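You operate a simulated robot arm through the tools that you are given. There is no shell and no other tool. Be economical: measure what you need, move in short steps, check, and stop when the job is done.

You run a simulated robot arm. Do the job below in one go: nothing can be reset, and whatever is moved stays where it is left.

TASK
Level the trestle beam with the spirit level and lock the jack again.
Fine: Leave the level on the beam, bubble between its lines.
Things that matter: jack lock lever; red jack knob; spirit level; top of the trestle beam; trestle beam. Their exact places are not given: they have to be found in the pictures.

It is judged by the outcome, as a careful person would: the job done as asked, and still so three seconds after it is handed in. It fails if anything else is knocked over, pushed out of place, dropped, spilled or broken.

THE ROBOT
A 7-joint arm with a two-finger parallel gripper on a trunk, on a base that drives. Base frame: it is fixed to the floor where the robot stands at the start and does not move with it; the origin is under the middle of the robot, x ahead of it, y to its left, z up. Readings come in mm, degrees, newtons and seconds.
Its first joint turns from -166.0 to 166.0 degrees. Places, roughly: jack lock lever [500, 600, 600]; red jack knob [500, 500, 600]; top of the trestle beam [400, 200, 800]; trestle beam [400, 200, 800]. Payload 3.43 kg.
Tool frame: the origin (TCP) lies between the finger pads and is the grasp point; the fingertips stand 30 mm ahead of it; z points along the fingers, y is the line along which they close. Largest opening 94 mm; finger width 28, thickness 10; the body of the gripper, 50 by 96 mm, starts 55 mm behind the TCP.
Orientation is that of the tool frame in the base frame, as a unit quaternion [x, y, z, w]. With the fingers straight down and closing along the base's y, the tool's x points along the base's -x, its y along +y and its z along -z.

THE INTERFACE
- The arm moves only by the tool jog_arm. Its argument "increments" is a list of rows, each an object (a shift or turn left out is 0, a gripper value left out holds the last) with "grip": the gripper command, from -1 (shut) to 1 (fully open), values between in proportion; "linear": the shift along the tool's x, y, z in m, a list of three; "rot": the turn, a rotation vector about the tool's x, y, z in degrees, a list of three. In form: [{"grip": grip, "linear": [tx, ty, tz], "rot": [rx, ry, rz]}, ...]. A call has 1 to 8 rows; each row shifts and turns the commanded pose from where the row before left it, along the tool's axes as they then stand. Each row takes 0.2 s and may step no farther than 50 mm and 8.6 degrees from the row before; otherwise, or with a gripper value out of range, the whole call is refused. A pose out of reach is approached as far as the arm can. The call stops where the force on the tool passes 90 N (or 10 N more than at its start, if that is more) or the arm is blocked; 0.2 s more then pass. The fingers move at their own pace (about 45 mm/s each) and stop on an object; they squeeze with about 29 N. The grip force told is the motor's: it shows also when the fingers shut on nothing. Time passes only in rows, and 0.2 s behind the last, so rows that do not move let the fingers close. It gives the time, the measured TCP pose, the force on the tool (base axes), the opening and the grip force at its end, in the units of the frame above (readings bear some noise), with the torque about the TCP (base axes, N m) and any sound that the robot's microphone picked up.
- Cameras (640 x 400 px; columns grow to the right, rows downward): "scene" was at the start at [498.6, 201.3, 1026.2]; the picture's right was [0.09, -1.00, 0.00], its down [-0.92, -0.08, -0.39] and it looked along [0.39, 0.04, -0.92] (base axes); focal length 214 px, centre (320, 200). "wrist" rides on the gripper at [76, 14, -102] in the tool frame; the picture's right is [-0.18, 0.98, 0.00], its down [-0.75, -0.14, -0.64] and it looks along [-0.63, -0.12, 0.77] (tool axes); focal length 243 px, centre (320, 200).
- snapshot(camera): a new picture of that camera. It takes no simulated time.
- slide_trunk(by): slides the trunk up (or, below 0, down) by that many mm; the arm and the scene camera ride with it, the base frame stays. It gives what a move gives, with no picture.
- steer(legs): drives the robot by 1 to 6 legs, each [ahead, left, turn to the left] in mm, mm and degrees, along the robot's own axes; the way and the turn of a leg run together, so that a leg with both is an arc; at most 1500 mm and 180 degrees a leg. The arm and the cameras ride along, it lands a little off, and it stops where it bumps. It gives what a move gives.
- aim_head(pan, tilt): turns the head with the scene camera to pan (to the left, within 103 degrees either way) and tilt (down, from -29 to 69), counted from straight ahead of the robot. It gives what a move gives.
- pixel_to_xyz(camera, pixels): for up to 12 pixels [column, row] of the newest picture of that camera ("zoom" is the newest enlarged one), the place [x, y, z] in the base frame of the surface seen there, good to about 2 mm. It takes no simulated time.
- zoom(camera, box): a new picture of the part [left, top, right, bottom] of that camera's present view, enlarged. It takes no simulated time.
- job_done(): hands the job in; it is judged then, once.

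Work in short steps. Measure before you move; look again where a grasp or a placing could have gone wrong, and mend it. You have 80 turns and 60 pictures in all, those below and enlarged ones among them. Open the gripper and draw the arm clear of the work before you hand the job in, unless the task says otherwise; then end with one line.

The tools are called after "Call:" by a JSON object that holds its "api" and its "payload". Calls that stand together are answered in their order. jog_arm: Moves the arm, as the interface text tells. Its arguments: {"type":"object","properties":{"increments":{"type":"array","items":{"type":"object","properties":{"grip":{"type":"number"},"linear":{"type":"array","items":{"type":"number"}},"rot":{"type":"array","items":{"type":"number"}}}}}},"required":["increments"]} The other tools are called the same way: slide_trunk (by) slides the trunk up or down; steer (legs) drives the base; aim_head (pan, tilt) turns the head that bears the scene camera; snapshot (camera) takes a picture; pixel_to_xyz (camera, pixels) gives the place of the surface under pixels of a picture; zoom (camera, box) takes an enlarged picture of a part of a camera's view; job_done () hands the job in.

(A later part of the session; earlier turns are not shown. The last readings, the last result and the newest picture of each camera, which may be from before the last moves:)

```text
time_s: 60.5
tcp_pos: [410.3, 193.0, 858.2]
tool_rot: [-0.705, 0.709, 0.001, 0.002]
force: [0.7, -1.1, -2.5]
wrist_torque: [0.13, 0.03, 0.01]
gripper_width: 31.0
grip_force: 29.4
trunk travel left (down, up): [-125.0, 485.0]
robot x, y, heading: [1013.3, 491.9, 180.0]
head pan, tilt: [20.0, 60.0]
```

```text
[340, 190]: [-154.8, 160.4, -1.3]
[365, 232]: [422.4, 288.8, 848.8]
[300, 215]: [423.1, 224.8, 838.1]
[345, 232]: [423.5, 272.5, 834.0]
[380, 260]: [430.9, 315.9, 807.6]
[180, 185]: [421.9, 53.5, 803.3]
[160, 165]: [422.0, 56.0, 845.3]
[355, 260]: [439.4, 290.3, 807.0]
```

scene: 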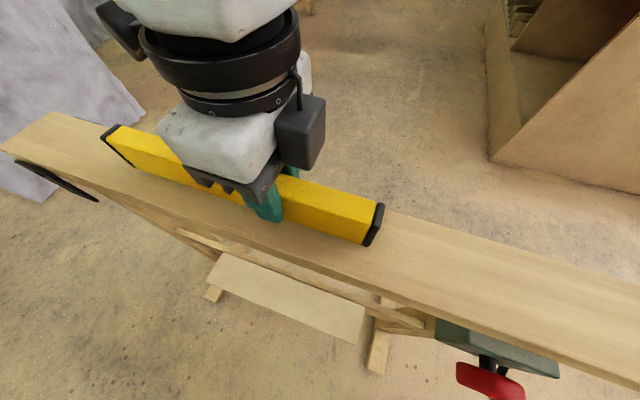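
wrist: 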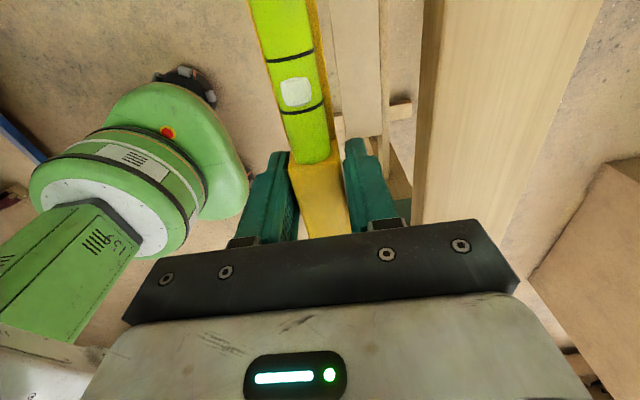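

Beam top beneath is ≈803–808; the level's bottom should be a few mm above. I creep down 2 mm at a time.

Call:
{"api": "jog_arm", "payload": {"increments": [{"linear": [0, 0, 0.002]}, {"linear": [0, 0, 0.002]}, {"linear": [0, 0, 0]}]}}

Call:
{"api": "jog_arm", "payload": {"increments": [{"linear": [0, 0, 0.0015]}, {"linear": [0, 0, 0]}]}}

```text
time_s: 61.3
tcp_pos: [412.1, 194.4, 853.9]
tool_rot: [-0.706, 0.709, 0.002, 0.003]
force: [0.1, 0.0, -3.3]
wrist_torque: [0.15, 0.01, -0.02]
gripper_width: 31.4
grip_force: 28.9
trunk travel left (down, up): [-125.0, 485.0]
robot x, y, heading: [1015.1, 491.3, 179.9]
head pan, tilt: [20.0, 60.0]
```

```text
time_s: 61.9
tcp_pos: [411.2, 194.3, 853.4]
tool_rot: [-0.705, 0.709, 0.003, 0.002]
force: [0.0, 0.6, -2.2]
wrist_torque: [0.12, -0.01, 0.04]
gripper_width: 31.1
grip_force: 28.9
trunk travel left (down, up): [-125.0, 485.0]
robot x, y, heading: [1010.1, 490.3, 179.8]
head pan, tilt: [20.0, 60.0]
```

No contact yet; I keep creeping.

Call:
{"api": "jog_arm", "payload": {"increments": [{"linear": [0, 0, 0.0015]}, {"linear": [0, 0, 0]}]}}

Call:
{"api": "jog_arm", "payload": {"increments": [{"linear": [0, 0, 0.0015]}, {"linear": [0, 0, 0]}]}}

Call:
{"api": "jog_arm", "payload": {"increments": [{"linear": [0, 0, 0.0015]}, {"linear": [0, 0, 0]}]}}

```text
time_s: 62.5
tcp_pos: [411.9, 194.3, 852.6]
tool_rot: [-0.705, 0.709, 0.002, 0.002]
force: [-0.7, -0.1, 3.8]
wrist_torque: [0.77, 0.1, 0.05]
gripper_width: 31.1
grip_force: 29.2
trunk travel left (down, up): [-125.0, 485.0]
robot x, y, heading: [1011.8, 493.0, 180.1]
head pan, tilt: [20.0, 60.0]
```

```text
time_s: 63.1
tcp_pos: [411.9, 193.3, 850.9]
tool_rot: [-0.705, 0.709, 0.001, 0.002]
force: [2.2, -5.0, 15.0]
wrist_torque: [0.21, 0.12, -0.06]
gripper_width: 31.3
grip_force: 28.9
trunk travel left (down, up): [-125.0, 485.0]
robot x, y, heading: [1011.1, 490.3, 180.1]
head pan, tilt: [20.0, 60.0]
```

```text
time_s: 63.7
tcp_pos: [412.5, 193.3, 850.2]
tool_rot: [-0.705, 0.709, 0.002, 0.001]
force: [4.5, -1.8, 26.5]
wrist_torque: [-0.02, 0.01, 0.0]
gripper_width: 31.4
grip_force: 28.8
trunk travel left (down, up): [-125.0, 485.0]
robot x, y, heading: [1010.5, 489.6, 180.0]
head pan, tilt: [20.0, 60.0]
```

Contact is firm (26 N). I relax by 1.5 mm, open, and lift straight up.

Call:
{"api": "jog_arm", "payload": {"increments": [{"linear": [0, 0, -0.0015]}, {"grip": 0.3}, {"grip": 0.3}, {"grip": 0.3}]}}

Call:
{"api": "jog_arm", "payload": {"increments": [{"linear": [0, 0, -0.02]}, {"linear": [0, 0, -0.03]}, {"linear": [0, 0, -0.04]}, {"linear": [0, 0, 0]}]}}

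Call:
{"api": "snapshot", "payload": {"camera": "scene"}}

```text
time_s: 64.7
tcp_pos: [411.0, 194.8, 849.6]
tool_rot: [-0.705, 0.709, 0.002, 0.003]
force: [-0.2, 0.9, 0.6]
wrist_torque: [0.01, 0.0, -0.01]
gripper_width: 61.2
grip_force: 0.0
trunk travel left (down, up): [-125.0, 485.0]
robot x, y, heading: [1015.4, 492.5, 180.0]
head pan, tilt: [20.0, 60.0]
```

```text
time_s: 65.7
tcp_pos: [410.2, 194.6, 940.3]
tool_rot: [-0.705, 0.709, 0.002, 0.002]
force: [-0.2, 0.3, 0.8]
wrist_torque: [0.0, -0.02, 0.0]
gripper_width: 61.1
grip_force: 0.0
trunk travel left (down, up): [-125.0, 485.0]
robot x, y, heading: [1014.3, 493.2, 179.8]
head pan, tilt: [20.0, 60.0]
```

```text
25 pictures are left
```

scene: 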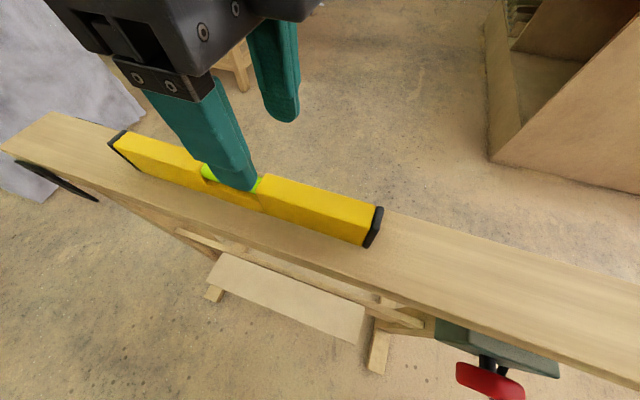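

The level stands upright on the beam. Now I drive back off the beam and sideways to face the jack.

Call:
{"api": "steer", "payload": {"legs": [[-170, 0, 0], [0, -310, 0]]}}

Call:
{"api": "aim_head", "payload": {"pan": 20, "tilt": 52}}

Call:
{"api": "snapshot", "payload": {"camera": "scene"}}

```text
time_s: 68.8
tcp_pos: [580.4, 503.4, 939.8]
tool_rot: [-0.706, 0.709, 0.001, 0.002]
force: [-0.5, -1.2, -0.3]
wrist_torque: [-0.01, -0.01, -0.01]
gripper_width: 61.2
grip_force: 0.1
trunk travel left (down, up): [-125.0, 485.0]
robot x, y, heading: [1183.4, 797.1, 180.1]
head pan, tilt: [20.0, 60.0]
```

```text
time_s: 69.5
tcp_pos: [579.7, 503.5, 939.5]
tool_rot: [-0.705, 0.71, 0.001, 0.004]
force: [-0.4, 0.9, 0.5]
wrist_torque: [0.03, 0.0, 0.02]
gripper_width: 61.0
grip_force: 0.1
trunk travel left (down, up): [-125.0, 485.0]
robot x, y, heading: [1184.5, 799.8, 179.9]
head pan, tilt: [20.0, 52.0]
```

```text
24 pictures are left
```

scene: 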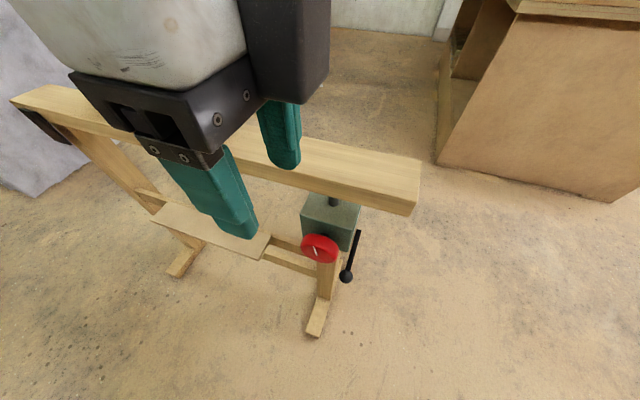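

The lever is now visible: a black rod from (358,232) down to the ball at (345,277), beside the jack. I zoom and measure.

Call:
{"api": "zoom", "payload": {"camera": "scene", "box": [280, 190, 392, 290]}}

Call:
{"api": "pixel_to_xyz", "payload": {"camera": "zoom", "pixels": [[222, 190], [222, 285], [135, 235], [220, 235], [305, 245], [200, 225], [375, 345], [430, 180], [395, 280], [410, 230], [230, 140], [440, 165]]}}

```text
4.00 times, centred on (336, 240) of scene
```

zoom: 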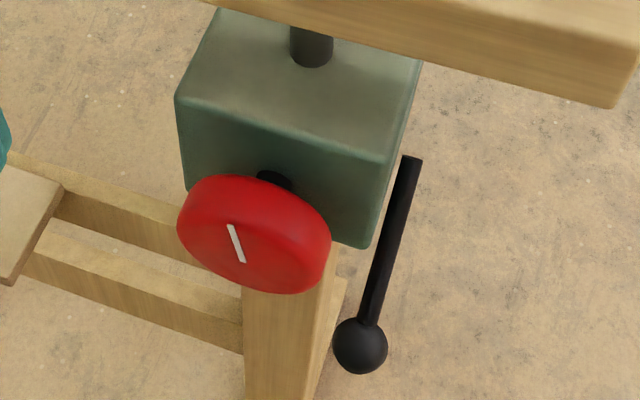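

```text
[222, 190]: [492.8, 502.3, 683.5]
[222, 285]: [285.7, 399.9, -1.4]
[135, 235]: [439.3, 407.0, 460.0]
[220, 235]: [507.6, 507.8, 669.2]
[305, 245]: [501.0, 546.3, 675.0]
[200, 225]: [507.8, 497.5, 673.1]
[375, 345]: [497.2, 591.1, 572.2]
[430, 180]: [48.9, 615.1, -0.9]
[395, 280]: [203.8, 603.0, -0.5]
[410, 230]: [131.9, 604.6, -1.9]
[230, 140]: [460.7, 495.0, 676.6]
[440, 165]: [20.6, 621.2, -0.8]
```

I get more accurate rim and rod points.

Call:
{"api": "pixel_to_xyz", "payload": {"camera": "zoom", "pixels": [[411, 165], [403, 200], [393, 230], [383, 270], [370, 315], [350, 345], [190, 225], [240, 205], [310, 265], [270, 288], [237, 243], [220, 275]]}}

Call:
{"api": "zoom", "payload": {"camera": "scene", "box": [300, 215, 364, 255]}}

Call:
{"api": "pixel_to_xyz", "payload": {"camera": "zoom", "pixels": [[40, 290], [150, 190], [330, 350], [250, 400], [130, 370], [300, 260], [60, 230], [200, 395]]}}

```text
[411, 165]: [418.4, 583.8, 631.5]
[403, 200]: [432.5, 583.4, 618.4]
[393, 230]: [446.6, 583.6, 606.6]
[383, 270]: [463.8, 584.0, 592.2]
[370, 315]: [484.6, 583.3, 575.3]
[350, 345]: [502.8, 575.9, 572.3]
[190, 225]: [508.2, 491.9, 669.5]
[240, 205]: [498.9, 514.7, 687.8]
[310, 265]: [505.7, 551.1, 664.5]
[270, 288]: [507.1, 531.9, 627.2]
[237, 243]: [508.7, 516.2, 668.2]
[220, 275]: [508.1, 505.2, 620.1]
```

```text
10.00 times, centred on (332, 235) of scene
```

zoom: 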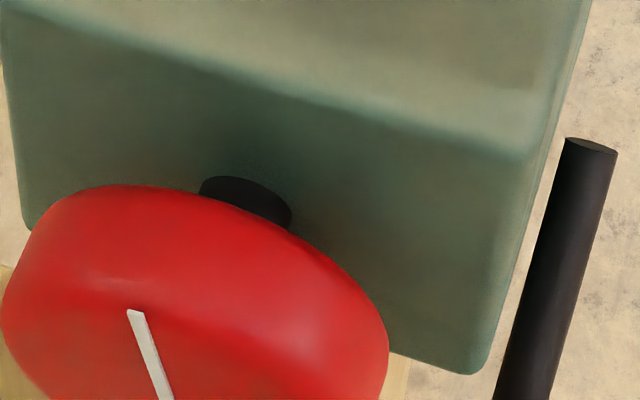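

```text
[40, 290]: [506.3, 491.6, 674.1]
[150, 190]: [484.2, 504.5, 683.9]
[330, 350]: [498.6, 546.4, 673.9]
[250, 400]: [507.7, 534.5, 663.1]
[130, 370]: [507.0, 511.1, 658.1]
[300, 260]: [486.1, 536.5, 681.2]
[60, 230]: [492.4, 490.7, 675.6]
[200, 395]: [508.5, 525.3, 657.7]
```

Knob centre ≈(495,518,653), radius ≈37, axis along x; lever pivots at ≈(418,584,631) with ball at ≈(495,585,567), pointing +x and 40° down. I bring the hand back and down and pitch it toward horizontal (pointing −x).

Call:
{"api": "jog_arm", "payload": {"increments": [{"grip": 0.3, "linear": [0, -0.04, 0.03]}, {"linear": [0, -0.04, 0.03]}, {"linear": [0, 0, 0.04]}, {"linear": [0, 0, 0.04]}, {"rot": [-8.5, 0, 0]}, {"rot": [-8.5, 0, 0]}, {"rot": [-8.5, 0, 0]}, {"rot": [-8.5, 0, 0]}]}}

Call:
{"api": "jog_arm", "payload": {"increments": [{"rot": [-8.5, 0, 0]}, {"rot": [-8.5, 0, 0]}, {"rot": [-8.5, 0, 0]}, {"rot": [-8.5, 0, 0]}, {"rot": [-8.5, 0, 0]}, {"rot": [-8.5, 0, 0]}, {"rot": [-5, 0, 0]}, {"linear": [0, 0, 0]}]}}

Call:
{"api": "snapshot", "payload": {"camera": "scene"}}

```text
time_s: 71.3
tcp_pos: [660.0, 502.2, 798.5]
tool_rot: [-0.674, 0.679, 0.208, -0.205]
force: [0.4, 0.2, 0.3]
wrist_torque: [0.04, 0.03, -0.03]
gripper_width: 61.3
grip_force: 0.1
trunk travel left (down, up): [-125.0, 485.0]
robot x, y, heading: [1178.7, 802.8, 179.6]
head pan, tilt: [20.0, 52.0]
```

```text
time_s: 73.1
tcp_pos: [659.4, 503.1, 800.5]
tool_rot: [-0.499, 0.501, 0.503, -0.497]
force: [-0.4, 0.7, 0.6]
wrist_torque: [-0.01, 0.01, 0.0]
gripper_width: 61.2
grip_force: 0.0
trunk travel left (down, up): [-125.0, 485.0]
robot x, y, heading: [1179.0, 802.7, 179.6]
head pan, tilt: [20.0, 52.0]
```

```text
21 pictures are left
```

scene: 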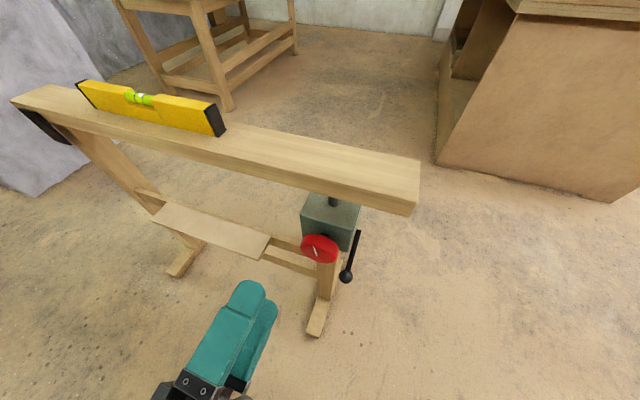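

The hand points horizontally at −x, and the level is in full view at (140,97). I zoom on the bubble.

Call:
{"api": "zoom", "payload": {"camera": "scene", "box": [108, 77, 172, 117]}}

```text
10.00 times, centred on (140, 97) of scene
```

zoom: 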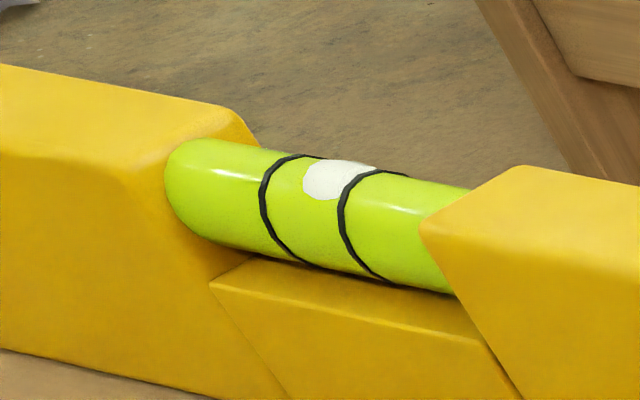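

The bubble sits toward the jack end (+y side high), so the jack must come down. First the lever: I roll the hand 90° so it closes along y.

Call:
{"api": "jog_arm", "payload": {"increments": [{"rot": [0, 0, 8.5]}, {"rot": [0, 0, 8.5]}, {"rot": [0, 0, 8.5]}, {"rot": [0, 0, 8.5]}, {"rot": [0, 0, 8.5]}, {"rot": [0, 0, 8.5]}, {"rot": [0, 0, 8.5]}, {"rot": [0, 0, 8.5]}]}}

Call:
{"api": "jog_arm", "payload": {"increments": [{"rot": [0, 0, 8.5]}, {"rot": [0, 0, 8.5]}, {"rot": [0, 0, 5]}, {"linear": [-0.047, 0.0164, 0]}, {"linear": [-0.047, 0.0164, 0]}, {"linear": [-0.047, 0.0164, 0]}, {"linear": [-0.047, 0.0164, 0]}, {"linear": [-0.045, 0.0164, 0]}]}}

Call:
{"api": "snapshot", "payload": {"camera": "wrist"}}

```text
time_s: 74.9
tcp_pos: [663.8, 557.1, 911.9]
tool_rot: [-0.145, 0.707, 0.148, -0.677]
force: [1.8, 1.8, -47.6]
wrist_torque: [-1.56, 4.97, 0.07]
gripper_width: 61.3
grip_force: 0.0
out of reach, approached as far as the arm can: row 5, 6, 7, 8
trunk travel left (down, up): [-125.0, 485.0]
robot x, y, heading: [1182.8, 799.2, 180.1]
head pan, tilt: [20.0, 52.0]
stopped in row 8: the force on the tool passed its limit at 255 N (the readings are from after the stop); the commanded pose is now the measured one
```

```text
time_s: 75.3
tcp_pos: [657.2, 583.8, 910.1]
tool_rot: [-0.13, 0.714, 0.125, -0.676]
force: [-1.2, 2.6, -5.6]
wrist_torque: [-0.27, 0.47, 0.33]
gripper_width: 61.3
grip_force: 0.0
out of reach, approached as far as the arm can: row 1, 2
trunk travel left (down, up): [-125.0, 485.0]
robot x, y, heading: [1183.4, 802.0, 179.8]
head pan, tilt: [20.0, 52.0]
stopped in row 2: the force on the tool passed its limit at 164 N (the readings are from after the stop); the commanded pose is now the measured one
```

```text
19 pictures are left
```

wrist: 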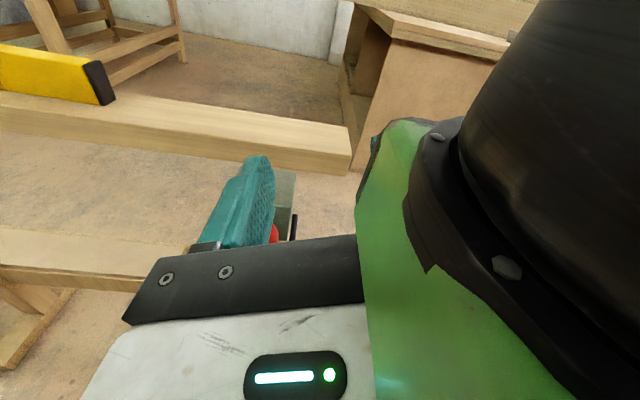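

The roll ran into an arm limit and the wrist drifted up against the head's underside. I retreat down and −y, and then roll back; I'll work the lever by pushing with closed fingers at the earlier roll instead.

Call:
{"api": "jog_arm", "payload": {"increments": [{"linear": [-0.018, -0.025, 0]}, {"linear": [-0.025, -0.038, 0]}, {"linear": [-0.025, -0.038, 0]}, {"rot": [0, 0, -8.5]}, {"rot": [0, 0, -8.5]}, {"rot": [0, 0, -8.5]}, {"rot": [0, 0, -8.5]}, {"linear": [0, 0, 0]}]}}

```text
time_s: 76.3
tcp_pos: [657.8, 587.9, 908.1]
tool_rot: [-0.158, 0.715, 0.158, -0.663]
force: [1.4, -0.8, -15.4]
wrist_torque: [-0.47, 1.67, -0.04]
gripper_width: 61.2
grip_force: 0.1
out of reach, approached as far as the arm can: row 1, 2, 3
trunk travel left (down, up): [-125.0, 485.0]
robot x, y, heading: [1183.4, 800.7, 179.7]
head pan, tilt: [20.0, 52.0]
stopped in row 4: the force on the tool passed its limit at 121 N (the readings are from after the stop); the commanded pose is now the measured one
```

Moving at this roll is out of reach, so I unroll first while drifting back toward the earlier pose.

Call:
{"api": "jog_arm", "payload": {"increments": [{"rot": [0, 0, -8.5]}, {"rot": [0, 0, -8.5]}, {"rot": [0, 0, -8.5]}, {"rot": [0, 0, -8.5]}]}}

```text
time_s: 76.7
tcp_pos: [659.1, 592.4, 903.7]
tool_rot: [-0.184, 0.714, 0.185, -0.65]
force: [1.3, 0.2, -17.0]
wrist_torque: [-0.47, 1.7, 0.1]
gripper_width: 61.0
grip_force: 0.1
trunk travel left (down, up): [-125.0, 485.0]
robot x, y, heading: [1182.0, 796.4, 179.9]
head pan, tilt: [20.0, 52.0]
stopped in row 1: the force on the tool passed its limit at 115 N (the readings are from after the stop); the commanded pose is now the measured one
```

It unrolls bit by bit; the contact pushes down on the tool. I try smaller steps combining unroll and slight lowering.

Call:
{"api": "jog_arm", "payload": {"increments": [{"linear": [-0.008, 0, 0], "rot": [0, 0, -4]}, {"linear": [-0.008, 0, 0], "rot": [0, 0, -4]}, {"linear": [-0.008, 0, 0], "rot": [0, 0, -4]}, {"linear": [-0.008, 0, 0], "rot": [0, 0, -4]}, {"linear": [-0.008, -0.005, 0], "rot": [0, 0, -4]}, {"linear": [-0.008, -0.005, 0], "rot": [0, 0, -4]}]}}

```text
time_s: 78.1
tcp_pos: [663.0, 602.7, 858.3]
tool_rot: [-0.328, 0.659, 0.319, -0.597]
force: [-0.7, 0.5, 0.0]
wrist_torque: [0.02, 0.02, 0.02]
gripper_width: 61.1
grip_force: 0.1
out of reach, approached as far as the arm can: row 2, 3, 4
trunk travel left (down, up): [-125.0, 485.0]
robot x, y, heading: [1178.6, 801.7, 179.9]
head pan, tilt: [20.0, 52.0]
```

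Free again. I finish unrolling and check.

Call:
{"api": "jog_arm", "payload": {"increments": [{"rot": [0, 0, -8.5]}, {"rot": [0, 0, -8.5]}, {"rot": [0, 0, -8.5]}, {"rot": [0, 0, -8.5]}, {"linear": [0, 0, 0]}]}}

Call:
{"api": "snapshot", "payload": {"camera": "scene"}}

```text
time_s: 79.3
tcp_pos: [664.5, 603.0, 857.1]
tool_rot: [-0.507, 0.534, 0.479, -0.478]
force: [0.3, -0.2, 0.6]
wrist_torque: [-0.01, 0.0, -0.01]
gripper_width: 61.1
grip_force: 0.1
trunk travel left (down, up): [-125.0, 485.0]
robot x, y, heading: [1182.1, 795.2, 179.9]
head pan, tilt: [20.0, 52.0]
```

```text
18 pictures are left
```

scene: 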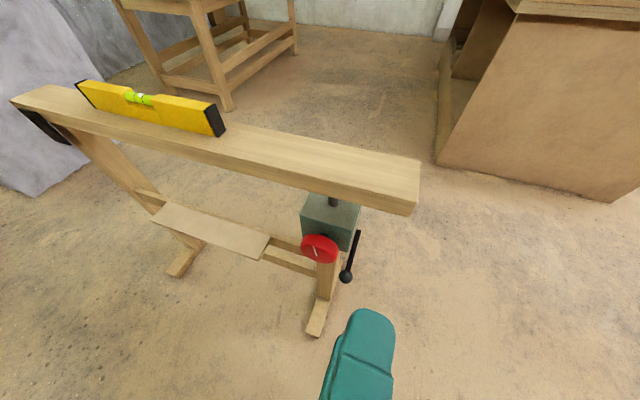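

Hand is horizontal again and free at (663,603,857). I correct the small lean, close the fingers and go down to below the lever ball, still in front of it.

Call:
{"api": "jog_arm", "payload": {"increments": [{"grip": -1, "rot": [-4.8, 1.5, -1.4]}, {"linear": [0.0026, -0.046, 0.006]}, {"linear": [0.0026, -0.046, 0.006]}, {"linear": [0.0026, -0.046, 0.006]}, {"linear": [0.0026, -0.046, 0.006]}, {"linear": [0.0026, -0.046, 0.006]}, {"linear": [0.0026, -0.046, 0.006]}, {"linear": [0.0026, -0.046, 0.006]}]}}

Call:
{"api": "snapshot", "payload": {"camera": "scene"}}

```text
time_s: 81.1
tcp_pos: [633.4, 566.9, 639.4]
tool_rot: [-0.499, 0.502, 0.499, -0.5]
force: [0.6, 0.2, 0.2]
wrist_torque: [-0.02, -0.03, 0.0]
gripper_width: 0.0
grip_force: 29.4
out of reach, approached as far as the arm can: row 6, 7, 8
trunk travel left (down, up): [-125.0, 485.0]
robot x, y, heading: [1183.5, 798.6, 180.0]
head pan, tilt: [20.0, 52.0]
```

```text
17 pictures are left
```

scene: 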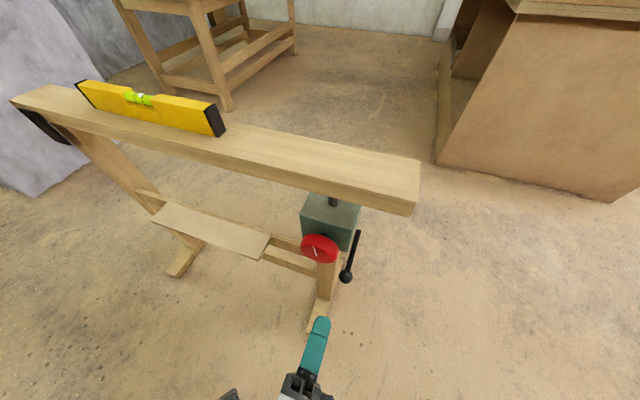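

The arm bottoms out at z≈640 in this pose, so I lower the trunk 105 mm (nothing lies beneath the hand or head).

Call:
{"api": "slide_trunk", "payload": {"by": -105}}

Call:
{"api": "jog_arm", "payload": {"increments": [{"linear": [-0.018, 0, 0.02]}, {"linear": [0, 0, 0.02]}, {"linear": [0, 0, 0]}]}}

Call:
{"api": "snapshot", "payload": {"camera": "scene"}}

```text
time_s: 82.5
tcp_pos: [633.8, 567.8, 535.9]
tool_rot: [-0.499, 0.501, 0.5, -0.5]
force: [-0.6, 0.4, 0.2]
wrist_torque: [0.0, -0.04, 0.01]
gripper_width: 0.0
grip_force: 28.4
trunk travel left (down, up): [-20.0, 590.0]
robot x, y, heading: [1184.3, 800.0, 179.8]
head pan, tilt: [20.0, 52.0]
```

```text
time_s: 83.3
tcp_pos: [593.6, 584.5, 534.9]
tool_rot: [-0.5, 0.501, 0.5, -0.5]
force: [-0.1, -0.4, 0.1]
wrist_torque: [0.03, 0.02, 0.0]
gripper_width: 0.0
grip_force: 28.9
trunk travel left (down, up): [-20.0, 590.0]
robot x, y, heading: [1182.9, 800.6, 179.7]
head pan, tilt: [20.0, 52.0]
```

```text
16 pictures are left
```

scene: 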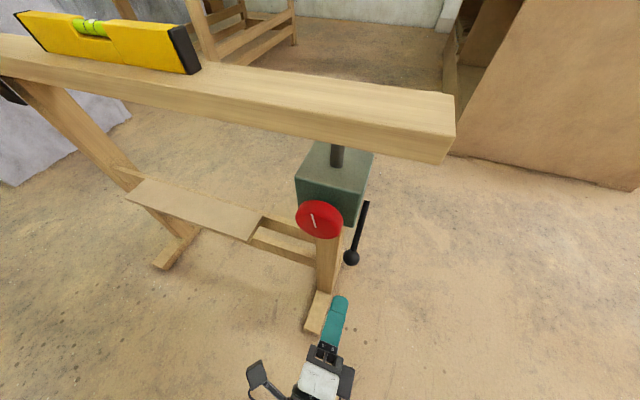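

Good view. I re-measure the knob rim and ball from here.

Call:
{"api": "pixel_to_xyz", "payload": {"camera": "scene", "pixels": [[299, 217], [339, 224], [322, 206], [318, 236], [314, 220], [351, 257], [351, 252], [356, 235], [365, 205], [335, 300]]}}

```text
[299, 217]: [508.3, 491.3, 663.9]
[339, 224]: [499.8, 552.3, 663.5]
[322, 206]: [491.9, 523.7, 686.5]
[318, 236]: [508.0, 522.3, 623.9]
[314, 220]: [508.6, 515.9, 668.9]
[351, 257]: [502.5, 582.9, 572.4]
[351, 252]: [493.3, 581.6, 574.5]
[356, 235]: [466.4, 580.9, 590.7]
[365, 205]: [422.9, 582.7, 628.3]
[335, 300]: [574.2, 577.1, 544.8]
```

I slide the closed fingers beneath the ball (TCP x≈512), then push up gently.

Call:
{"api": "jog_arm", "payload": {"increments": [{"linear": [0, 0, 0.04]}, {"linear": [0, 0, 0.04]}, {"linear": [0, 0.006, 0]}, {"linear": [0, 0.008, 0]}, {"linear": [0, 0.008, 0]}, {"linear": [0, 0, 0]}]}}

```text
time_s: 84.5
tcp_pos: [518.9, 583.4, 548.0]
tool_rot: [0.508, -0.5, -0.497, 0.495]
force: [14.1, 4.0, -10.2]
wrist_torque: [-0.04, 0.16, 0.04]
gripper_width: 0.1
grip_force: 28.8
trunk travel left (down, up): [-20.0, 590.0]
robot x, y, heading: [1184.2, 801.7, 179.9]
head pan, tilt: [20.0, 52.0]
stopped in row 6: the force on the tool passed its limit at 95 N (the readings are from after the stop); the commanded pose is now the measured one
```

The push met a stop (95 N). I look at whether the lever moved.

Call:
{"api": "zoom", "payload": {"camera": "scene", "box": [272, 140, 432, 290]}}

Call:
{"api": "pixel_to_xyz", "payload": {"camera": "zoom", "pixels": [[250, 220], [320, 320]]}}

```text
2.67 times, centred on (352, 215) of scene
```

zoom: 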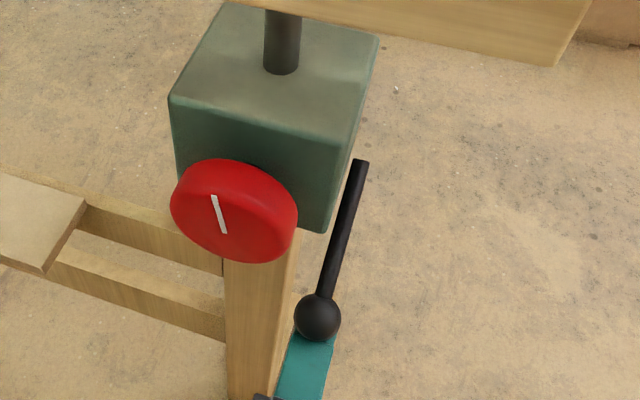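

```text
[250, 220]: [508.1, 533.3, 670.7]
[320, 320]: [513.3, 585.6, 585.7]
```

The ball seems to have risen ~10 mm. I push further upward in small steps.

Call:
{"api": "jog_arm", "payload": {"increments": [{"linear": [0, 0.005, 0]}, {"linear": [0, 0.005, 0]}, {"linear": [0, 0.005, 0]}, {"linear": [0, 0.005, 0]}, {"linear": [0, 0.005, 0]}, {"linear": [0, 0.005, 0]}]}}

Call:
{"api": "zoom", "payload": {"camera": "scene", "box": [272, 140, 432, 290]}}

Call:
{"api": "pixel_to_xyz", "payload": {"camera": "zoom", "pixels": [[320, 320], [318, 305], [355, 190], [340, 240], [330, 280]]}}

```text
time_s: 85.3
tcp_pos: [523.5, 582.4, 554.2]
tool_rot: [0.514, -0.5, -0.495, 0.491]
force: [13.9, 4.3, -8.8]
wrist_torque: [-0.02, 0.19, 0.03]
gripper_width: 0.0
grip_force: 28.3
trunk travel left (down, up): [-20.0, 590.0]
robot x, y, heading: [1182.0, 800.4, 179.8]
head pan, tilt: [20.0, 52.0]
stopped in row 3: the force on the tool passed its limit at 96 N (the readings are from after the stop); the commanded pose is now the measured one
```

```text
2.67 times, centred on (352, 215) of scene
```

zoom: 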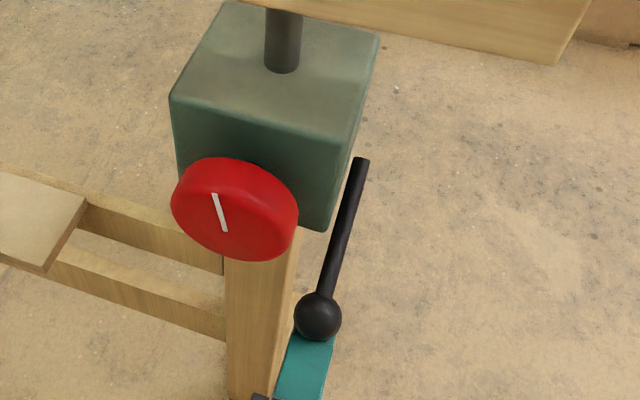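

```text
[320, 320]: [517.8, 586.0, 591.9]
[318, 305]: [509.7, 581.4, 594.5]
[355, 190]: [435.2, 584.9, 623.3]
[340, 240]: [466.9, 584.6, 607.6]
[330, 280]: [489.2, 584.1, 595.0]
```

It is moving with friction (now ~−28°). I push slower, following the arc (+z, slightly +x).

Call:
{"api": "jog_arm", "payload": {"increments": [{"linear": [0, 0.003, -0.001]}, {"linear": [0, 0.003, -0.001]}, {"linear": [0, 0.003, -0.001]}, {"linear": [0, 0.003, -0.001]}, {"linear": [0, 0.003, -0.001]}, {"linear": [0, 0.003, -0.001]}, {"linear": [0, 0.003, -0.001]}, {"linear": [0, 0.003, -0.001]}]}}

Call:
{"api": "jog_arm", "payload": {"increments": [{"linear": [0, 0.003, -0.0005]}, {"linear": [0, 0.003, -0.0005]}, {"linear": [0, 0.003, -0.0005]}, {"linear": [0, 0.003, -0.0005]}, {"linear": [0, 0.003, -0.0005]}, {"linear": [0, 0.003, -0.0005]}, {"linear": [0, 0.003, -0.0005]}, {"linear": [0, 0.003, -0.0005]}]}}

```text
time_s: 87.1
tcp_pos: [526.7, 583.7, 583.4]
tool_rot: [0.508, -0.501, -0.497, 0.494]
force: [0.0, -0.7, 0.0]
wrist_torque: [0.02, 0.01, -0.03]
gripper_width: 0.1
grip_force: 28.6
trunk travel left (down, up): [-20.0, 590.0]
robot x, y, heading: [1186.6, 798.8, 179.6]
head pan, tilt: [20.0, 52.0]
```

```text
time_s: 88.9
tcp_pos: [533.5, 582.0, 601.8]
tool_rot: [0.513, -0.501, -0.495, 0.491]
force: [0.6, 1.5, -3.8]
wrist_torque: [0.02, 0.0, 0.03]
gripper_width: 0.1
grip_force: 28.7
trunk travel left (down, up): [-20.0, 590.0]
robot x, y, heading: [1190.3, 799.5, 179.8]
head pan, tilt: [20.0, 52.0]
```

The force dropped to about zero at mid-push — perhaps the lever snapped over. I look.

Call:
{"api": "snapshot", "payload": {"camera": "scene"}}

Call:
{"api": "pixel_to_xyz", "payload": {"camera": "scene", "pixels": [[351, 245], [355, 230], [360, 220], [365, 205], [351, 252], [318, 222]]}}

```text
13 pictures are left
```

scene: 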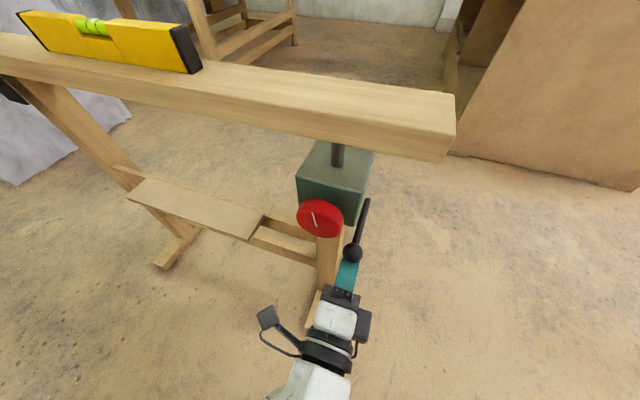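

```text
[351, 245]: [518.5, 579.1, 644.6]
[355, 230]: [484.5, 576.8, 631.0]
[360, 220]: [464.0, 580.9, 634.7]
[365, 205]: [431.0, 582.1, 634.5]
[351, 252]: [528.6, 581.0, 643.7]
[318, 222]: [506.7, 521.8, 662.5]
```

The lever is now horizontal. I push a little more to see whether it has reached its end stop.

Call:
{"api": "jog_arm", "payload": {"increments": [{"linear": [0, 0.003, 0]}, {"linear": [0, 0.003, 0]}, {"linear": [0, 0.003, 0]}, {"linear": [0, 0.003, 0]}, {"linear": [0, 0, 0]}]}}

```text
time_s: 90.1
tcp_pos: [533.3, 581.4, 606.4]
tool_rot: [0.518, -0.504, -0.492, 0.485]
force: [34.9, 11.3, -67.0]
wrist_torque: [-0.15, 0.39, 0.0]
gripper_width: 0.1
grip_force: 28.5
trunk travel left (down, up): [-20.0, 590.0]
robot x, y, heading: [1184.2, 798.8, 179.8]
head pan, tilt: [20.0, 52.0]
```

A firm stop (67 N): the lever's fully up, presumably unlocked. I drop off it, back away, and open for the knob.

Call:
{"api": "jog_arm", "payload": {"increments": [{"linear": [0, -0.012, 0]}, {"linear": [0, -0.005, -0.03]}, {"linear": [0, 0, -0.045]}, {"grip": 1, "linear": [0.022, 0.02, -0.01]}, {"linear": [0.022, 0.02, 0]}, {"linear": [0.021, 0.02, 0]}, {"linear": [0, 0, 0]}]}}

```text
time_s: 91.7
tcp_pos: [617.3, 516.9, 660.9]
tool_rot: [0.513, -0.501, -0.494, 0.492]
force: [-0.1, -0.4, 0.9]
wrist_torque: [0.0, 0.03, 0.0]
gripper_width: 86.5
grip_force: 0.2
trunk travel left (down, up): [-20.0, 590.0]
robot x, y, heading: [1185.9, 800.8, 179.9]
head pan, tilt: [20.0, 52.0]
```

I correct the small lean, centre on the knob (518, 653) and advance so the fingers straddle it (TCP x≈503).

Call:
{"api": "jog_arm", "payload": {"increments": [{"linear": [-0.001, -0.008, 0], "rot": [-1.6, -0.56, 0.8]}, {"linear": [0, 0, 0.038]}, {"linear": [0, 0, 0.038]}, {"linear": [0, 0, 0.038]}, {"linear": [0, 0, 0]}]}}

Call:
{"api": "zoom", "payload": {"camera": "scene", "box": [272, 140, 432, 290]}}

```text
time_s: 92.9
tcp_pos: [503.1, 516.2, 653.7]
tool_rot: [-0.5, 0.499, 0.501, -0.5]
force: [0.0, -0.4, -0.3]
wrist_torque: [0.0, 0.0, -0.02]
gripper_width: 94.2
grip_force: 0.1
trunk travel left (down, up): [-20.0, 590.0]
robot x, y, heading: [1182.4, 800.9, 179.9]
head pan, tilt: [20.0, 52.0]
```

```text
2.67 times, centred on (352, 215) of scene
```

zoom: 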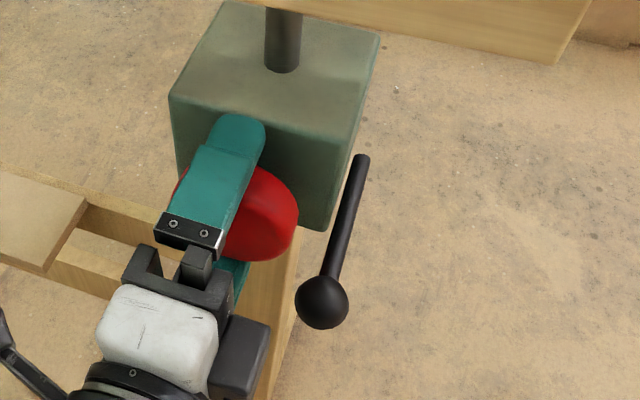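

Fingers straddle the knob. I close and turn counter-clockwise (−roll) by ~34°, then read the force and bubble.

Call:
{"api": "jog_arm", "payload": {"increments": [{"grip": -1}, {"grip": -1}, {"grip": -1}, {"rot": [0, 0, -6]}, {"rot": [0, 0, -7]}, {"rot": [0, 0, -7]}, {"rot": [0, 0, -7]}, {"rot": [0, 0, -7]}]}}

Call:
{"api": "snapshot", "payload": {"camera": "scene"}}

Call:
{"api": "pixel_to_xyz", "payload": {"camera": "scene", "pixels": [[430, 105], [400, 98], [300, 80], [250, 80], [60, 45]]}}

```text
time_s: 94.7
tcp_pos: [503.9, 518.2, 648.6]
tool_rot: [0.625, -0.331, -0.625, 0.331]
force: [-0.8, -1.2, -35.0]
wrist_torque: [-0.11, 0.01, -1.03]
gripper_width: 76.5
grip_force: 44.9
trunk travel left (down, up): [-20.0, 590.0]
robot x, y, heading: [1182.3, 802.3, 180.0]
head pan, tilt: [20.0, 52.0]
```

```text
11 pictures are left
```

scene: 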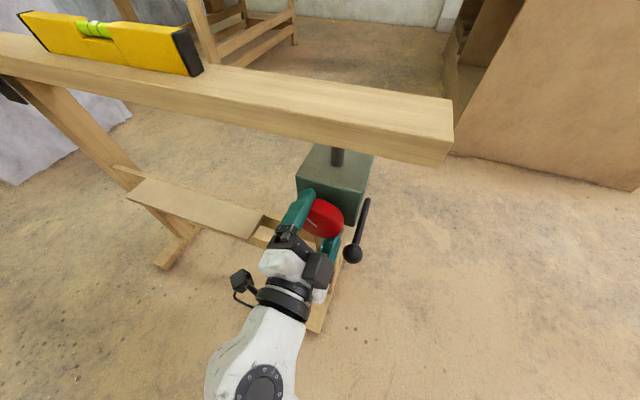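

```text
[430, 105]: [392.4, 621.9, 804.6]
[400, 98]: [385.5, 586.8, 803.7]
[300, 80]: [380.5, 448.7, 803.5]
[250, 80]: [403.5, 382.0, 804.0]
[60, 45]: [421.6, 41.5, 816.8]
```

The jack dropped: beam top now ~803.5–804.6 along y, near level. I zoom on the bubble.

Call:
{"api": "zoom", "payload": {"camera": "scene", "box": [74, 10, 122, 40]}}

```text
13.33 times, centred on (98, 25) of scene
```

zoom: 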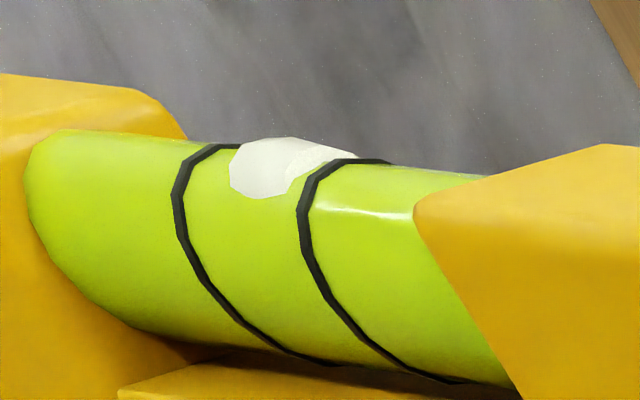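

The view is oblique and hard to judge, so I also fit the slope using beam-top points along its length in the last scene picture.

Call:
{"api": "pixel_to_xyz", "payload": {"camera": "scene", "pixels": [[4, 44], [15, 50], [30, 54], [50, 60], [80, 66], [120, 74], [170, 83], [220, 85], [280, 85], [330, 92], [390, 105], [435, 110]]}}

```text
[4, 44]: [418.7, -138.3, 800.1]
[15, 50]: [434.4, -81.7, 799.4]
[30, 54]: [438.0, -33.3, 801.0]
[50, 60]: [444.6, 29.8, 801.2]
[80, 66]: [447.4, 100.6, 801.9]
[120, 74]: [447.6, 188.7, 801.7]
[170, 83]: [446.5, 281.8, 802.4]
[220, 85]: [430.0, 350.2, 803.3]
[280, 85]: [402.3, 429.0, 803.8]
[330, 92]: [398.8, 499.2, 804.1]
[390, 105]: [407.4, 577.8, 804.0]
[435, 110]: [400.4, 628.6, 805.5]
```

Slope went from ≈0.96° to ≈0.38°, so about 20° more of the same turn is needed. I turn it on.

Call:
{"api": "jog_arm", "payload": {"increments": [{"rot": [0, 0, -5]}, {"rot": [0, 0, -5]}, {"rot": [0, 0, -5]}, {"rot": [0, 0, -5]}, {"rot": [0, 0, 0]}]}}

Call:
{"api": "snapshot", "payload": {"camera": "scene"}}

Call:
{"api": "pixel_to_xyz", "payload": {"camera": "scene", "pixels": [[4, 44], [15, 50], [30, 54], [50, 60], [80, 66], [120, 74], [170, 83], [220, 85], [280, 85], [330, 92], [390, 105], [435, 110]]}}

Call:
{"api": "zoom", "payload": {"camera": "scene", "box": [74, 10, 122, 40]}}

```text
time_s: 95.9
tcp_pos: [502.4, 517.6, 649.9]
tool_rot: [0.673, -0.22, -0.671, 0.222]
force: [2.9, -9.6, -42.8]
wrist_torque: [-5.52, 2.61, -2.87]
gripper_width: 76.6
grip_force: 45.7
trunk travel left (down, up): [-20.0, 590.0]
robot x, y, heading: [1182.3, 799.4, 179.9]
head pan, tilt: [20.0, 52.0]
```

```text
9 pictures are left
```

scene: 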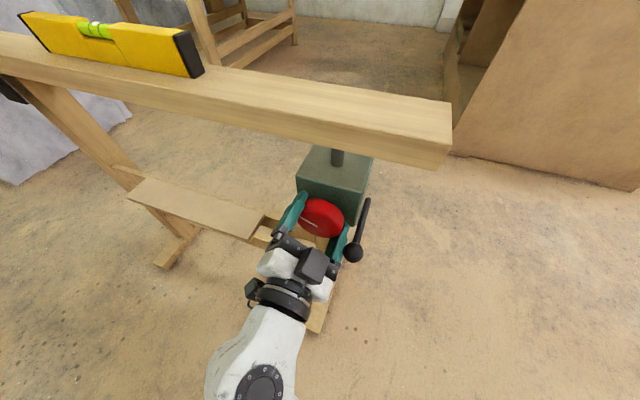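

```text
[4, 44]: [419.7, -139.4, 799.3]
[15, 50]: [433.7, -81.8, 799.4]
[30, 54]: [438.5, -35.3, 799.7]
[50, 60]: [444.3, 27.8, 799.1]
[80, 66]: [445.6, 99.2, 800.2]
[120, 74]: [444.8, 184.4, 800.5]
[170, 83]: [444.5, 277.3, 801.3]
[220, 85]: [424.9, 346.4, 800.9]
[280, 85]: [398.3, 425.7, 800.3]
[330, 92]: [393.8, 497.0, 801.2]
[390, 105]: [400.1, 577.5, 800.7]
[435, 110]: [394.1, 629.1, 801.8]
```

```text
13.33 times, centred on (98, 25) of scene
```

zoom: 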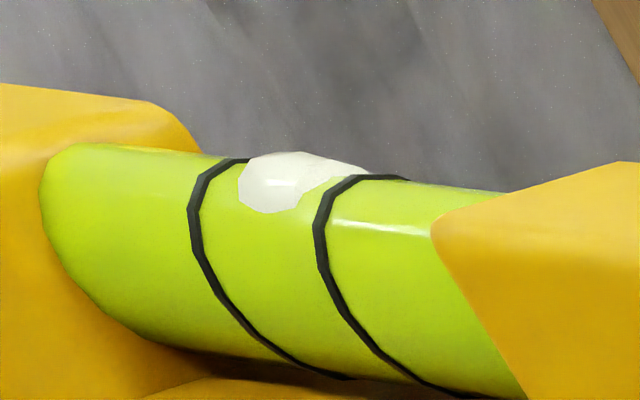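

Slope is down to ≈0.16° and the bubble moved toward the middle, but a torque of −5.5 N·m suggests a finger is touching the lever ball. I release slightly, back straight out, unroll and regrasp.

Call:
{"api": "jog_arm", "payload": {"increments": [{"grip": 0.72}, {"grip": 0.72}, {"linear": [0, 0, -0.03]}, {"linear": [0, 0, -0.04]}, {"grip": 1, "rot": [0, 0, 8.5]}, {"rot": [0, 0, 8.5]}, {"rot": [0, 0, 8.5]}, {"rot": [0, 0, 8.5]}]}}

Call:
{"api": "jog_arm", "payload": {"increments": [{"rot": [0, 0, 8.5]}, {"rot": [0, 0, 8.5]}, {"rot": [0, 0, 3]}, {"linear": [0, 0, 0]}]}}

Call:
{"api": "snapshot", "payload": {"camera": "scene"}}

Call:
{"api": "pixel_to_xyz", "payload": {"camera": "scene", "pixels": [[4, 44], [15, 50], [30, 54], [50, 60], [351, 253], [360, 220], [322, 218], [340, 222], [280, 85], [330, 92], [390, 105], [435, 110]]}}

```text
time_s: 96.6
tcp_pos: [503.4, 513.5, 645.2]
tool_rot: [0.679, -0.215, -0.666, 0.221]
force: [-16.9, -18.6, -22.1]
wrist_torque: [-1.36, 0.02, -0.14]
gripper_width: 79.8
grip_force: 0.1
trunk travel left (down, up): [-20.0, 590.0]
robot x, y, heading: [1185.8, 800.6, 179.7]
head pan, tilt: [20.0, 52.0]
stopped in row 3: the force on the tool passed its limit at 134 N (the readings are from after the stop); the commanded pose is now the measured one
```

```text
time_s: 97.6
tcp_pos: [505.5, 516.5, 649.2]
tool_rot: [0.627, -0.332, -0.621, 0.334]
force: [-0.9, 0.1, 0.5]
wrist_torque: [-0.05, -0.01, -0.01]
gripper_width: 80.9
grip_force: 0.1
trunk travel left (down, up): [-20.0, 590.0]
robot x, y, heading: [1185.5, 800.0, 179.8]
head pan, tilt: [20.0, 52.0]
```

```text
7 pictures are left
```

scene: 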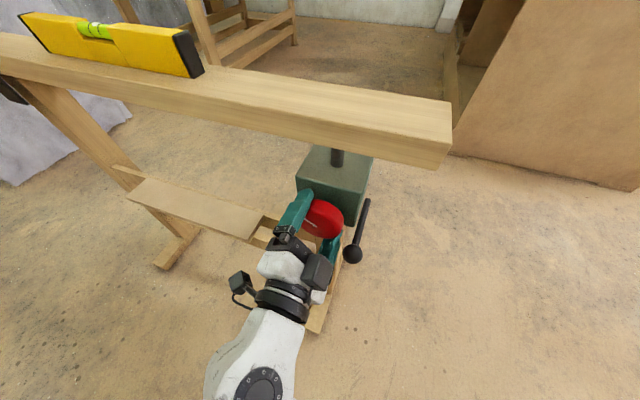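

```text
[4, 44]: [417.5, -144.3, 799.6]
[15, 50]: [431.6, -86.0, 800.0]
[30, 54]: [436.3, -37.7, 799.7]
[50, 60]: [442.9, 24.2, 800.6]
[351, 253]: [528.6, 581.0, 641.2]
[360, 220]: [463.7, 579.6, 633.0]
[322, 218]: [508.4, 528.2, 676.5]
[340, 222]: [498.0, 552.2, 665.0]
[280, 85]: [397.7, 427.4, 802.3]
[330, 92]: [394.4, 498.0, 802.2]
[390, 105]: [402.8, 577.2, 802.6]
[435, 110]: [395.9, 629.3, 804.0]
```

The knob rubbed back a bit (slope ≈0.27° now) but all is force-free, and the knob's centre is evidently z≈648. I open fully, unroll 34° about the knob, regrasp, and turn −15°.

Call:
{"api": "jog_arm", "payload": {"increments": [{"grip": 1, "linear": [-0.001, 0.0005, 0]}, {"grip": 1}, {"rot": [0, 0, 8.5]}, {"rot": [0, 0, 8.5]}, {"rot": [0, 0, 8.5]}, {"rot": [0, 0, 8.5]}, {"linear": [0, 0, 0]}]}}

Call:
{"api": "jog_arm", "payload": {"increments": [{"grip": -1}, {"grip": -1}, {"grip": -1}, {"rot": [0, 0, -5]}, {"rot": [0, 0, -5]}, {"rot": [0, 0, -5]}, {"linear": [0, 0, 0]}]}}

Call:
{"api": "snapshot", "payload": {"camera": "scene"}}

Call:
{"api": "pixel_to_xyz", "payload": {"camera": "scene", "pixels": [[4, 44], [15, 50], [30, 54], [50, 60], [80, 66], [120, 74], [170, 83], [220, 85], [280, 85], [330, 92], [390, 105], [435, 110]]}}

```text
time_s: 99.2
tcp_pos: [504.1, 515.8, 650.7]
tool_rot: [0.503, -0.5, -0.495, 0.501]
force: [-0.5, -0.7, -0.4]
wrist_torque: [-0.02, 0.02, 0.03]
gripper_width: 93.9
grip_force: 0.1
trunk travel left (down, up): [-20.0, 590.0]
robot x, y, heading: [1184.3, 798.8, 179.8]
head pan, tilt: [20.0, 52.0]
```

```text
time_s: 100.8
tcp_pos: [503.7, 516.6, 649.2]
tool_rot: [0.564, -0.429, -0.559, 0.431]
force: [-8.1, -1.9, 3.1]
wrist_torque: [0.03, -0.22, 0.04]
gripper_width: 77.0
grip_force: 44.4
trunk travel left (down, up): [-20.0, 590.0]
robot x, y, heading: [1183.0, 797.5, 179.7]
head pan, tilt: [20.0, 52.0]
```

```text
6 pictures are left
```

scene: 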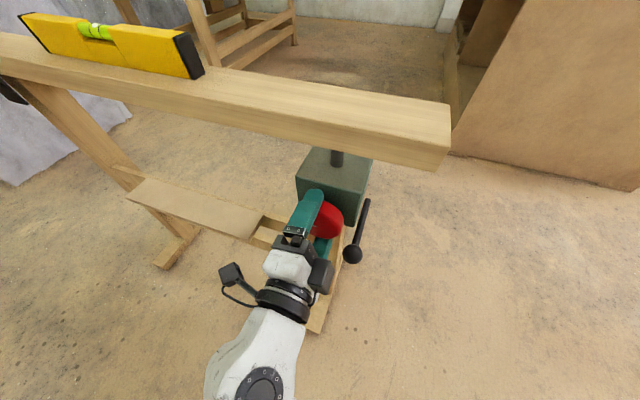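

```text
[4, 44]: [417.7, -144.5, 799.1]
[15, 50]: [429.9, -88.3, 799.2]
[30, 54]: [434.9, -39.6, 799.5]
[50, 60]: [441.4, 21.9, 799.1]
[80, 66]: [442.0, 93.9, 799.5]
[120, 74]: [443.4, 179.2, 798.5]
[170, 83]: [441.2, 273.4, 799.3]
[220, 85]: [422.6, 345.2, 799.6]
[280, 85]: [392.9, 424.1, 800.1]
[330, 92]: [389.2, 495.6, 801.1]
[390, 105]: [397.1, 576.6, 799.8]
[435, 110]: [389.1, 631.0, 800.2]
```

Slope ≈0.10° now. I add a final −5° turn and zoom on the bubble.

Call:
{"api": "jog_arm", "payload": {"increments": [{"rot": [0, 0, -2.5]}, {"rot": [0, 0, -2.5]}, {"linear": [0, 0, 0]}]}}

Call:
{"api": "zoom", "payload": {"camera": "scene", "box": [74, 10, 122, 40]}}

```text
time_s: 101.6
tcp_pos: [504.4, 517.7, 649.0]
tool_rot: [0.582, -0.404, -0.576, 0.407]
force: [-8.3, 0.8, 0.4]
wrist_torque: [0.02, 0.19, 0.04]
gripper_width: 76.5
grip_force: 45.0
trunk travel left (down, up): [-20.0, 590.0]
robot x, y, heading: [1187.9, 795.7, 179.6]
head pan, tilt: [20.0, 52.0]
```

```text
13.33 times, centred on (98, 25) of scene
```

zoom: 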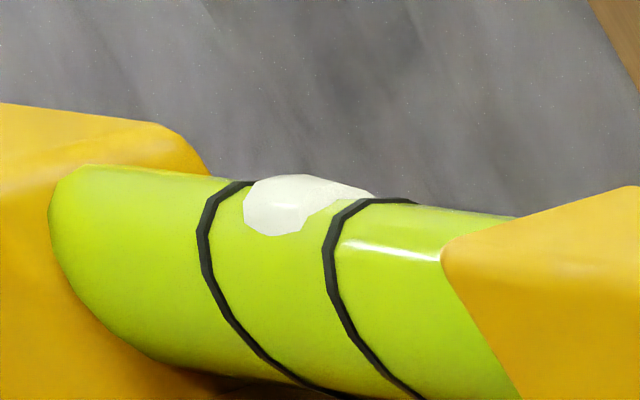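

I measure bubble and line positions in y through the zoomed picture.

Call:
{"api": "pixel_to_xyz", "payload": {"camera": "zoom", "pixels": [[247, 205], [250, 215], [262, 232], [290, 230], [318, 213], [345, 196], [366, 194], [203, 235], [215, 205], [327, 250], [335, 225], [352, 207]]}}

```text
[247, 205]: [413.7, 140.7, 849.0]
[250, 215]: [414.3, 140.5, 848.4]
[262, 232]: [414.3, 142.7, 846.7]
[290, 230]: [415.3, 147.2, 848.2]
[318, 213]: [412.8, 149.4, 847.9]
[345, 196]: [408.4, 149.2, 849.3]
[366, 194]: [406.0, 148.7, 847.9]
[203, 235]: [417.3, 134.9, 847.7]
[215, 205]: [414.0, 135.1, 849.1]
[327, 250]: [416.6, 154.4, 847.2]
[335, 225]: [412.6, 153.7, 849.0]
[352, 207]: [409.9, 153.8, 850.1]
```

Bubble spans y≈140.5–149.3 between the lines at 135 and 154: centred. I release the knob, back straight out and unroll.

Call:
{"api": "jog_arm", "payload": {"increments": [{"grip": 1}, {"grip": 1}, {"grip": 1}, {"linear": [0, 0, -0.03]}, {"linear": [0, 0, -0.04]}, {"linear": [0, 0, -0.03]}, {"rot": [0, 0, 8.5]}, {"rot": [0, 0, 8.5]}]}}

```text
time_s: 103.4
tcp_pos: [604.3, 517.3, 650.7]
tool_rot: [0.515, -0.487, -0.509, 0.489]
force: [0.3, -0.7, 0.5]
wrist_torque: [-0.01, 0.09, 0.01]
gripper_width: 93.9
grip_force: 0.1
trunk travel left (down, up): [-20.0, 590.0]
robot x, y, heading: [1182.7, 800.6, 179.8]
head pan, tilt: [20.0, 52.0]
```

Now close the fingers and position above the lever ball (at ≈(520,584,634)).

Call:
{"api": "jog_arm", "payload": {"increments": [{"grip": -1, "rot": [0, 0, 3]}, {"linear": [-0.034, 0.012, 0]}, {"linear": [-0.034, 0.012, 0]}, {"linear": [0, 0, 0]}, {"linear": [0, 0, 0]}, {"linear": [0, 0, 0.04]}, {"linear": [0, 0, 0.038]}, {"linear": [0, 0, 0]}]}}

```text
time_s: 105.2
tcp_pos: [525.7, 583.9, 672.5]
tool_rot: [0.503, -0.499, -0.497, 0.501]
force: [0.8, 0.4, -0.2]
wrist_torque: [0.02, -0.06, -0.01]
gripper_width: 0.0
grip_force: 28.9
trunk travel left (down, up): [-20.0, 590.0]
robot x, y, heading: [1184.5, 804.7, 179.6]
head pan, tilt: [20.0, 52.0]
```

Push the lever down slowly along its arc.

Call:
{"api": "jog_arm", "payload": {"increments": [{"linear": [0, -0.005, 0]}, {"linear": [0, -0.005, 0]}, {"linear": [0, -0.004, 0]}, {"linear": [0, -0.003, 0]}, {"linear": [0, -0.003, 0]}, {"linear": [0, -0.003, 0]}, {"linear": [0, -0.003, 0]}, {"linear": [0, -0.003, 0]}]}}

Call:
{"api": "jog_arm", "payload": {"increments": [{"linear": [0, -0.003, 0]}, {"linear": [0, -0.003, 0]}, {"linear": [0, -0.003, 0]}, {"linear": [0, -0.003, 0]}, {"linear": [0, -0.003, 0.0005]}, {"linear": [0, -0.003, 0.0005]}, {"linear": [0, -0.003, 0.0005]}, {"linear": [0, -0.003, 0.0005]}]}}

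```text
time_s: 107.0
tcp_pos: [525.6, 583.2, 644.7]
tool_rot: [0.503, -0.499, -0.497, 0.501]
force: [-0.4, 0.2, 0.2]
wrist_torque: [0.01, 0.03, -0.02]
gripper_width: 0.0
grip_force: 29.1
trunk travel left (down, up): [-20.0, 590.0]
robot x, y, heading: [1185.7, 800.7, 179.9]
head pan, tilt: [20.0, 52.0]
```

```text
time_s: 108.8
tcp_pos: [524.4, 585.5, 621.3]
tool_rot: [0.503, -0.499, -0.497, 0.501]
force: [0.4, -0.1, -0.9]
wrist_torque: [-0.01, 0.02, 0.03]
gripper_width: 0.0
grip_force: 28.6
trunk travel left (down, up): [-20.0, 590.0]
robot x, y, heading: [1187.7, 801.8, 179.8]
head pan, tilt: [20.0, 52.0]
```

No resistance was felt, so I look at where the lever is.

Call:
{"api": "zoom", "payload": {"camera": "scene", "box": [272, 140, 432, 290]}}

Call:
{"api": "pixel_to_xyz", "payload": {"camera": "zoom", "pixels": [[320, 300], [330, 270], [340, 240], [350, 210], [358, 180], [320, 320], [310, 290]]}}

```text
2.67 times, centred on (352, 215) of scene
```

zoom: 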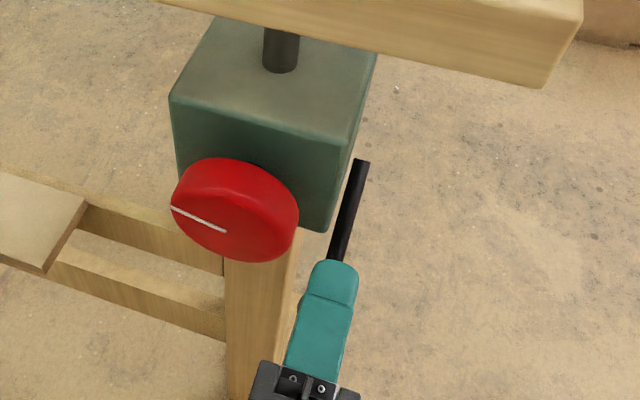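

```text
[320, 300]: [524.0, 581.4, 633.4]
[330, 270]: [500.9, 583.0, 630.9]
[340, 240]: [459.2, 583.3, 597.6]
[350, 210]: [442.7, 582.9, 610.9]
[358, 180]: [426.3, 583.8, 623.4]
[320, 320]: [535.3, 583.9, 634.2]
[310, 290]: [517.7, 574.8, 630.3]
```

The lever has gone down by itself to about −38° (originally −40°). I follow down to press it gently home to its stop.

Call:
{"api": "jog_arm", "payload": {"increments": [{"linear": [0, -0.004, 0.001]}, {"linear": [0, -0.004, 0.001]}, {"linear": [0, -0.004, 0.001]}, {"linear": [0, -0.004, 0.001]}, {"linear": [0, -0.004, 0.001]}, {"linear": [0, -0.004, 0.001]}, {"linear": [0, -0.003, 0]}, {"linear": [0, 0, 0]}]}}

```text
time_s: 110.6
tcp_pos: [516.4, 585.3, 592.5]
tool_rot: [0.503, -0.499, -0.498, 0.5]
force: [0.2, -0.2, 0.1]
wrist_torque: [-0.01, 0.0, -0.02]
gripper_width: 0.0
grip_force: 28.7
trunk travel left (down, up): [-20.0, 590.0]
robot x, y, heading: [1183.3, 799.5, 179.8]
head pan, tilt: [20.0, 52.0]
```

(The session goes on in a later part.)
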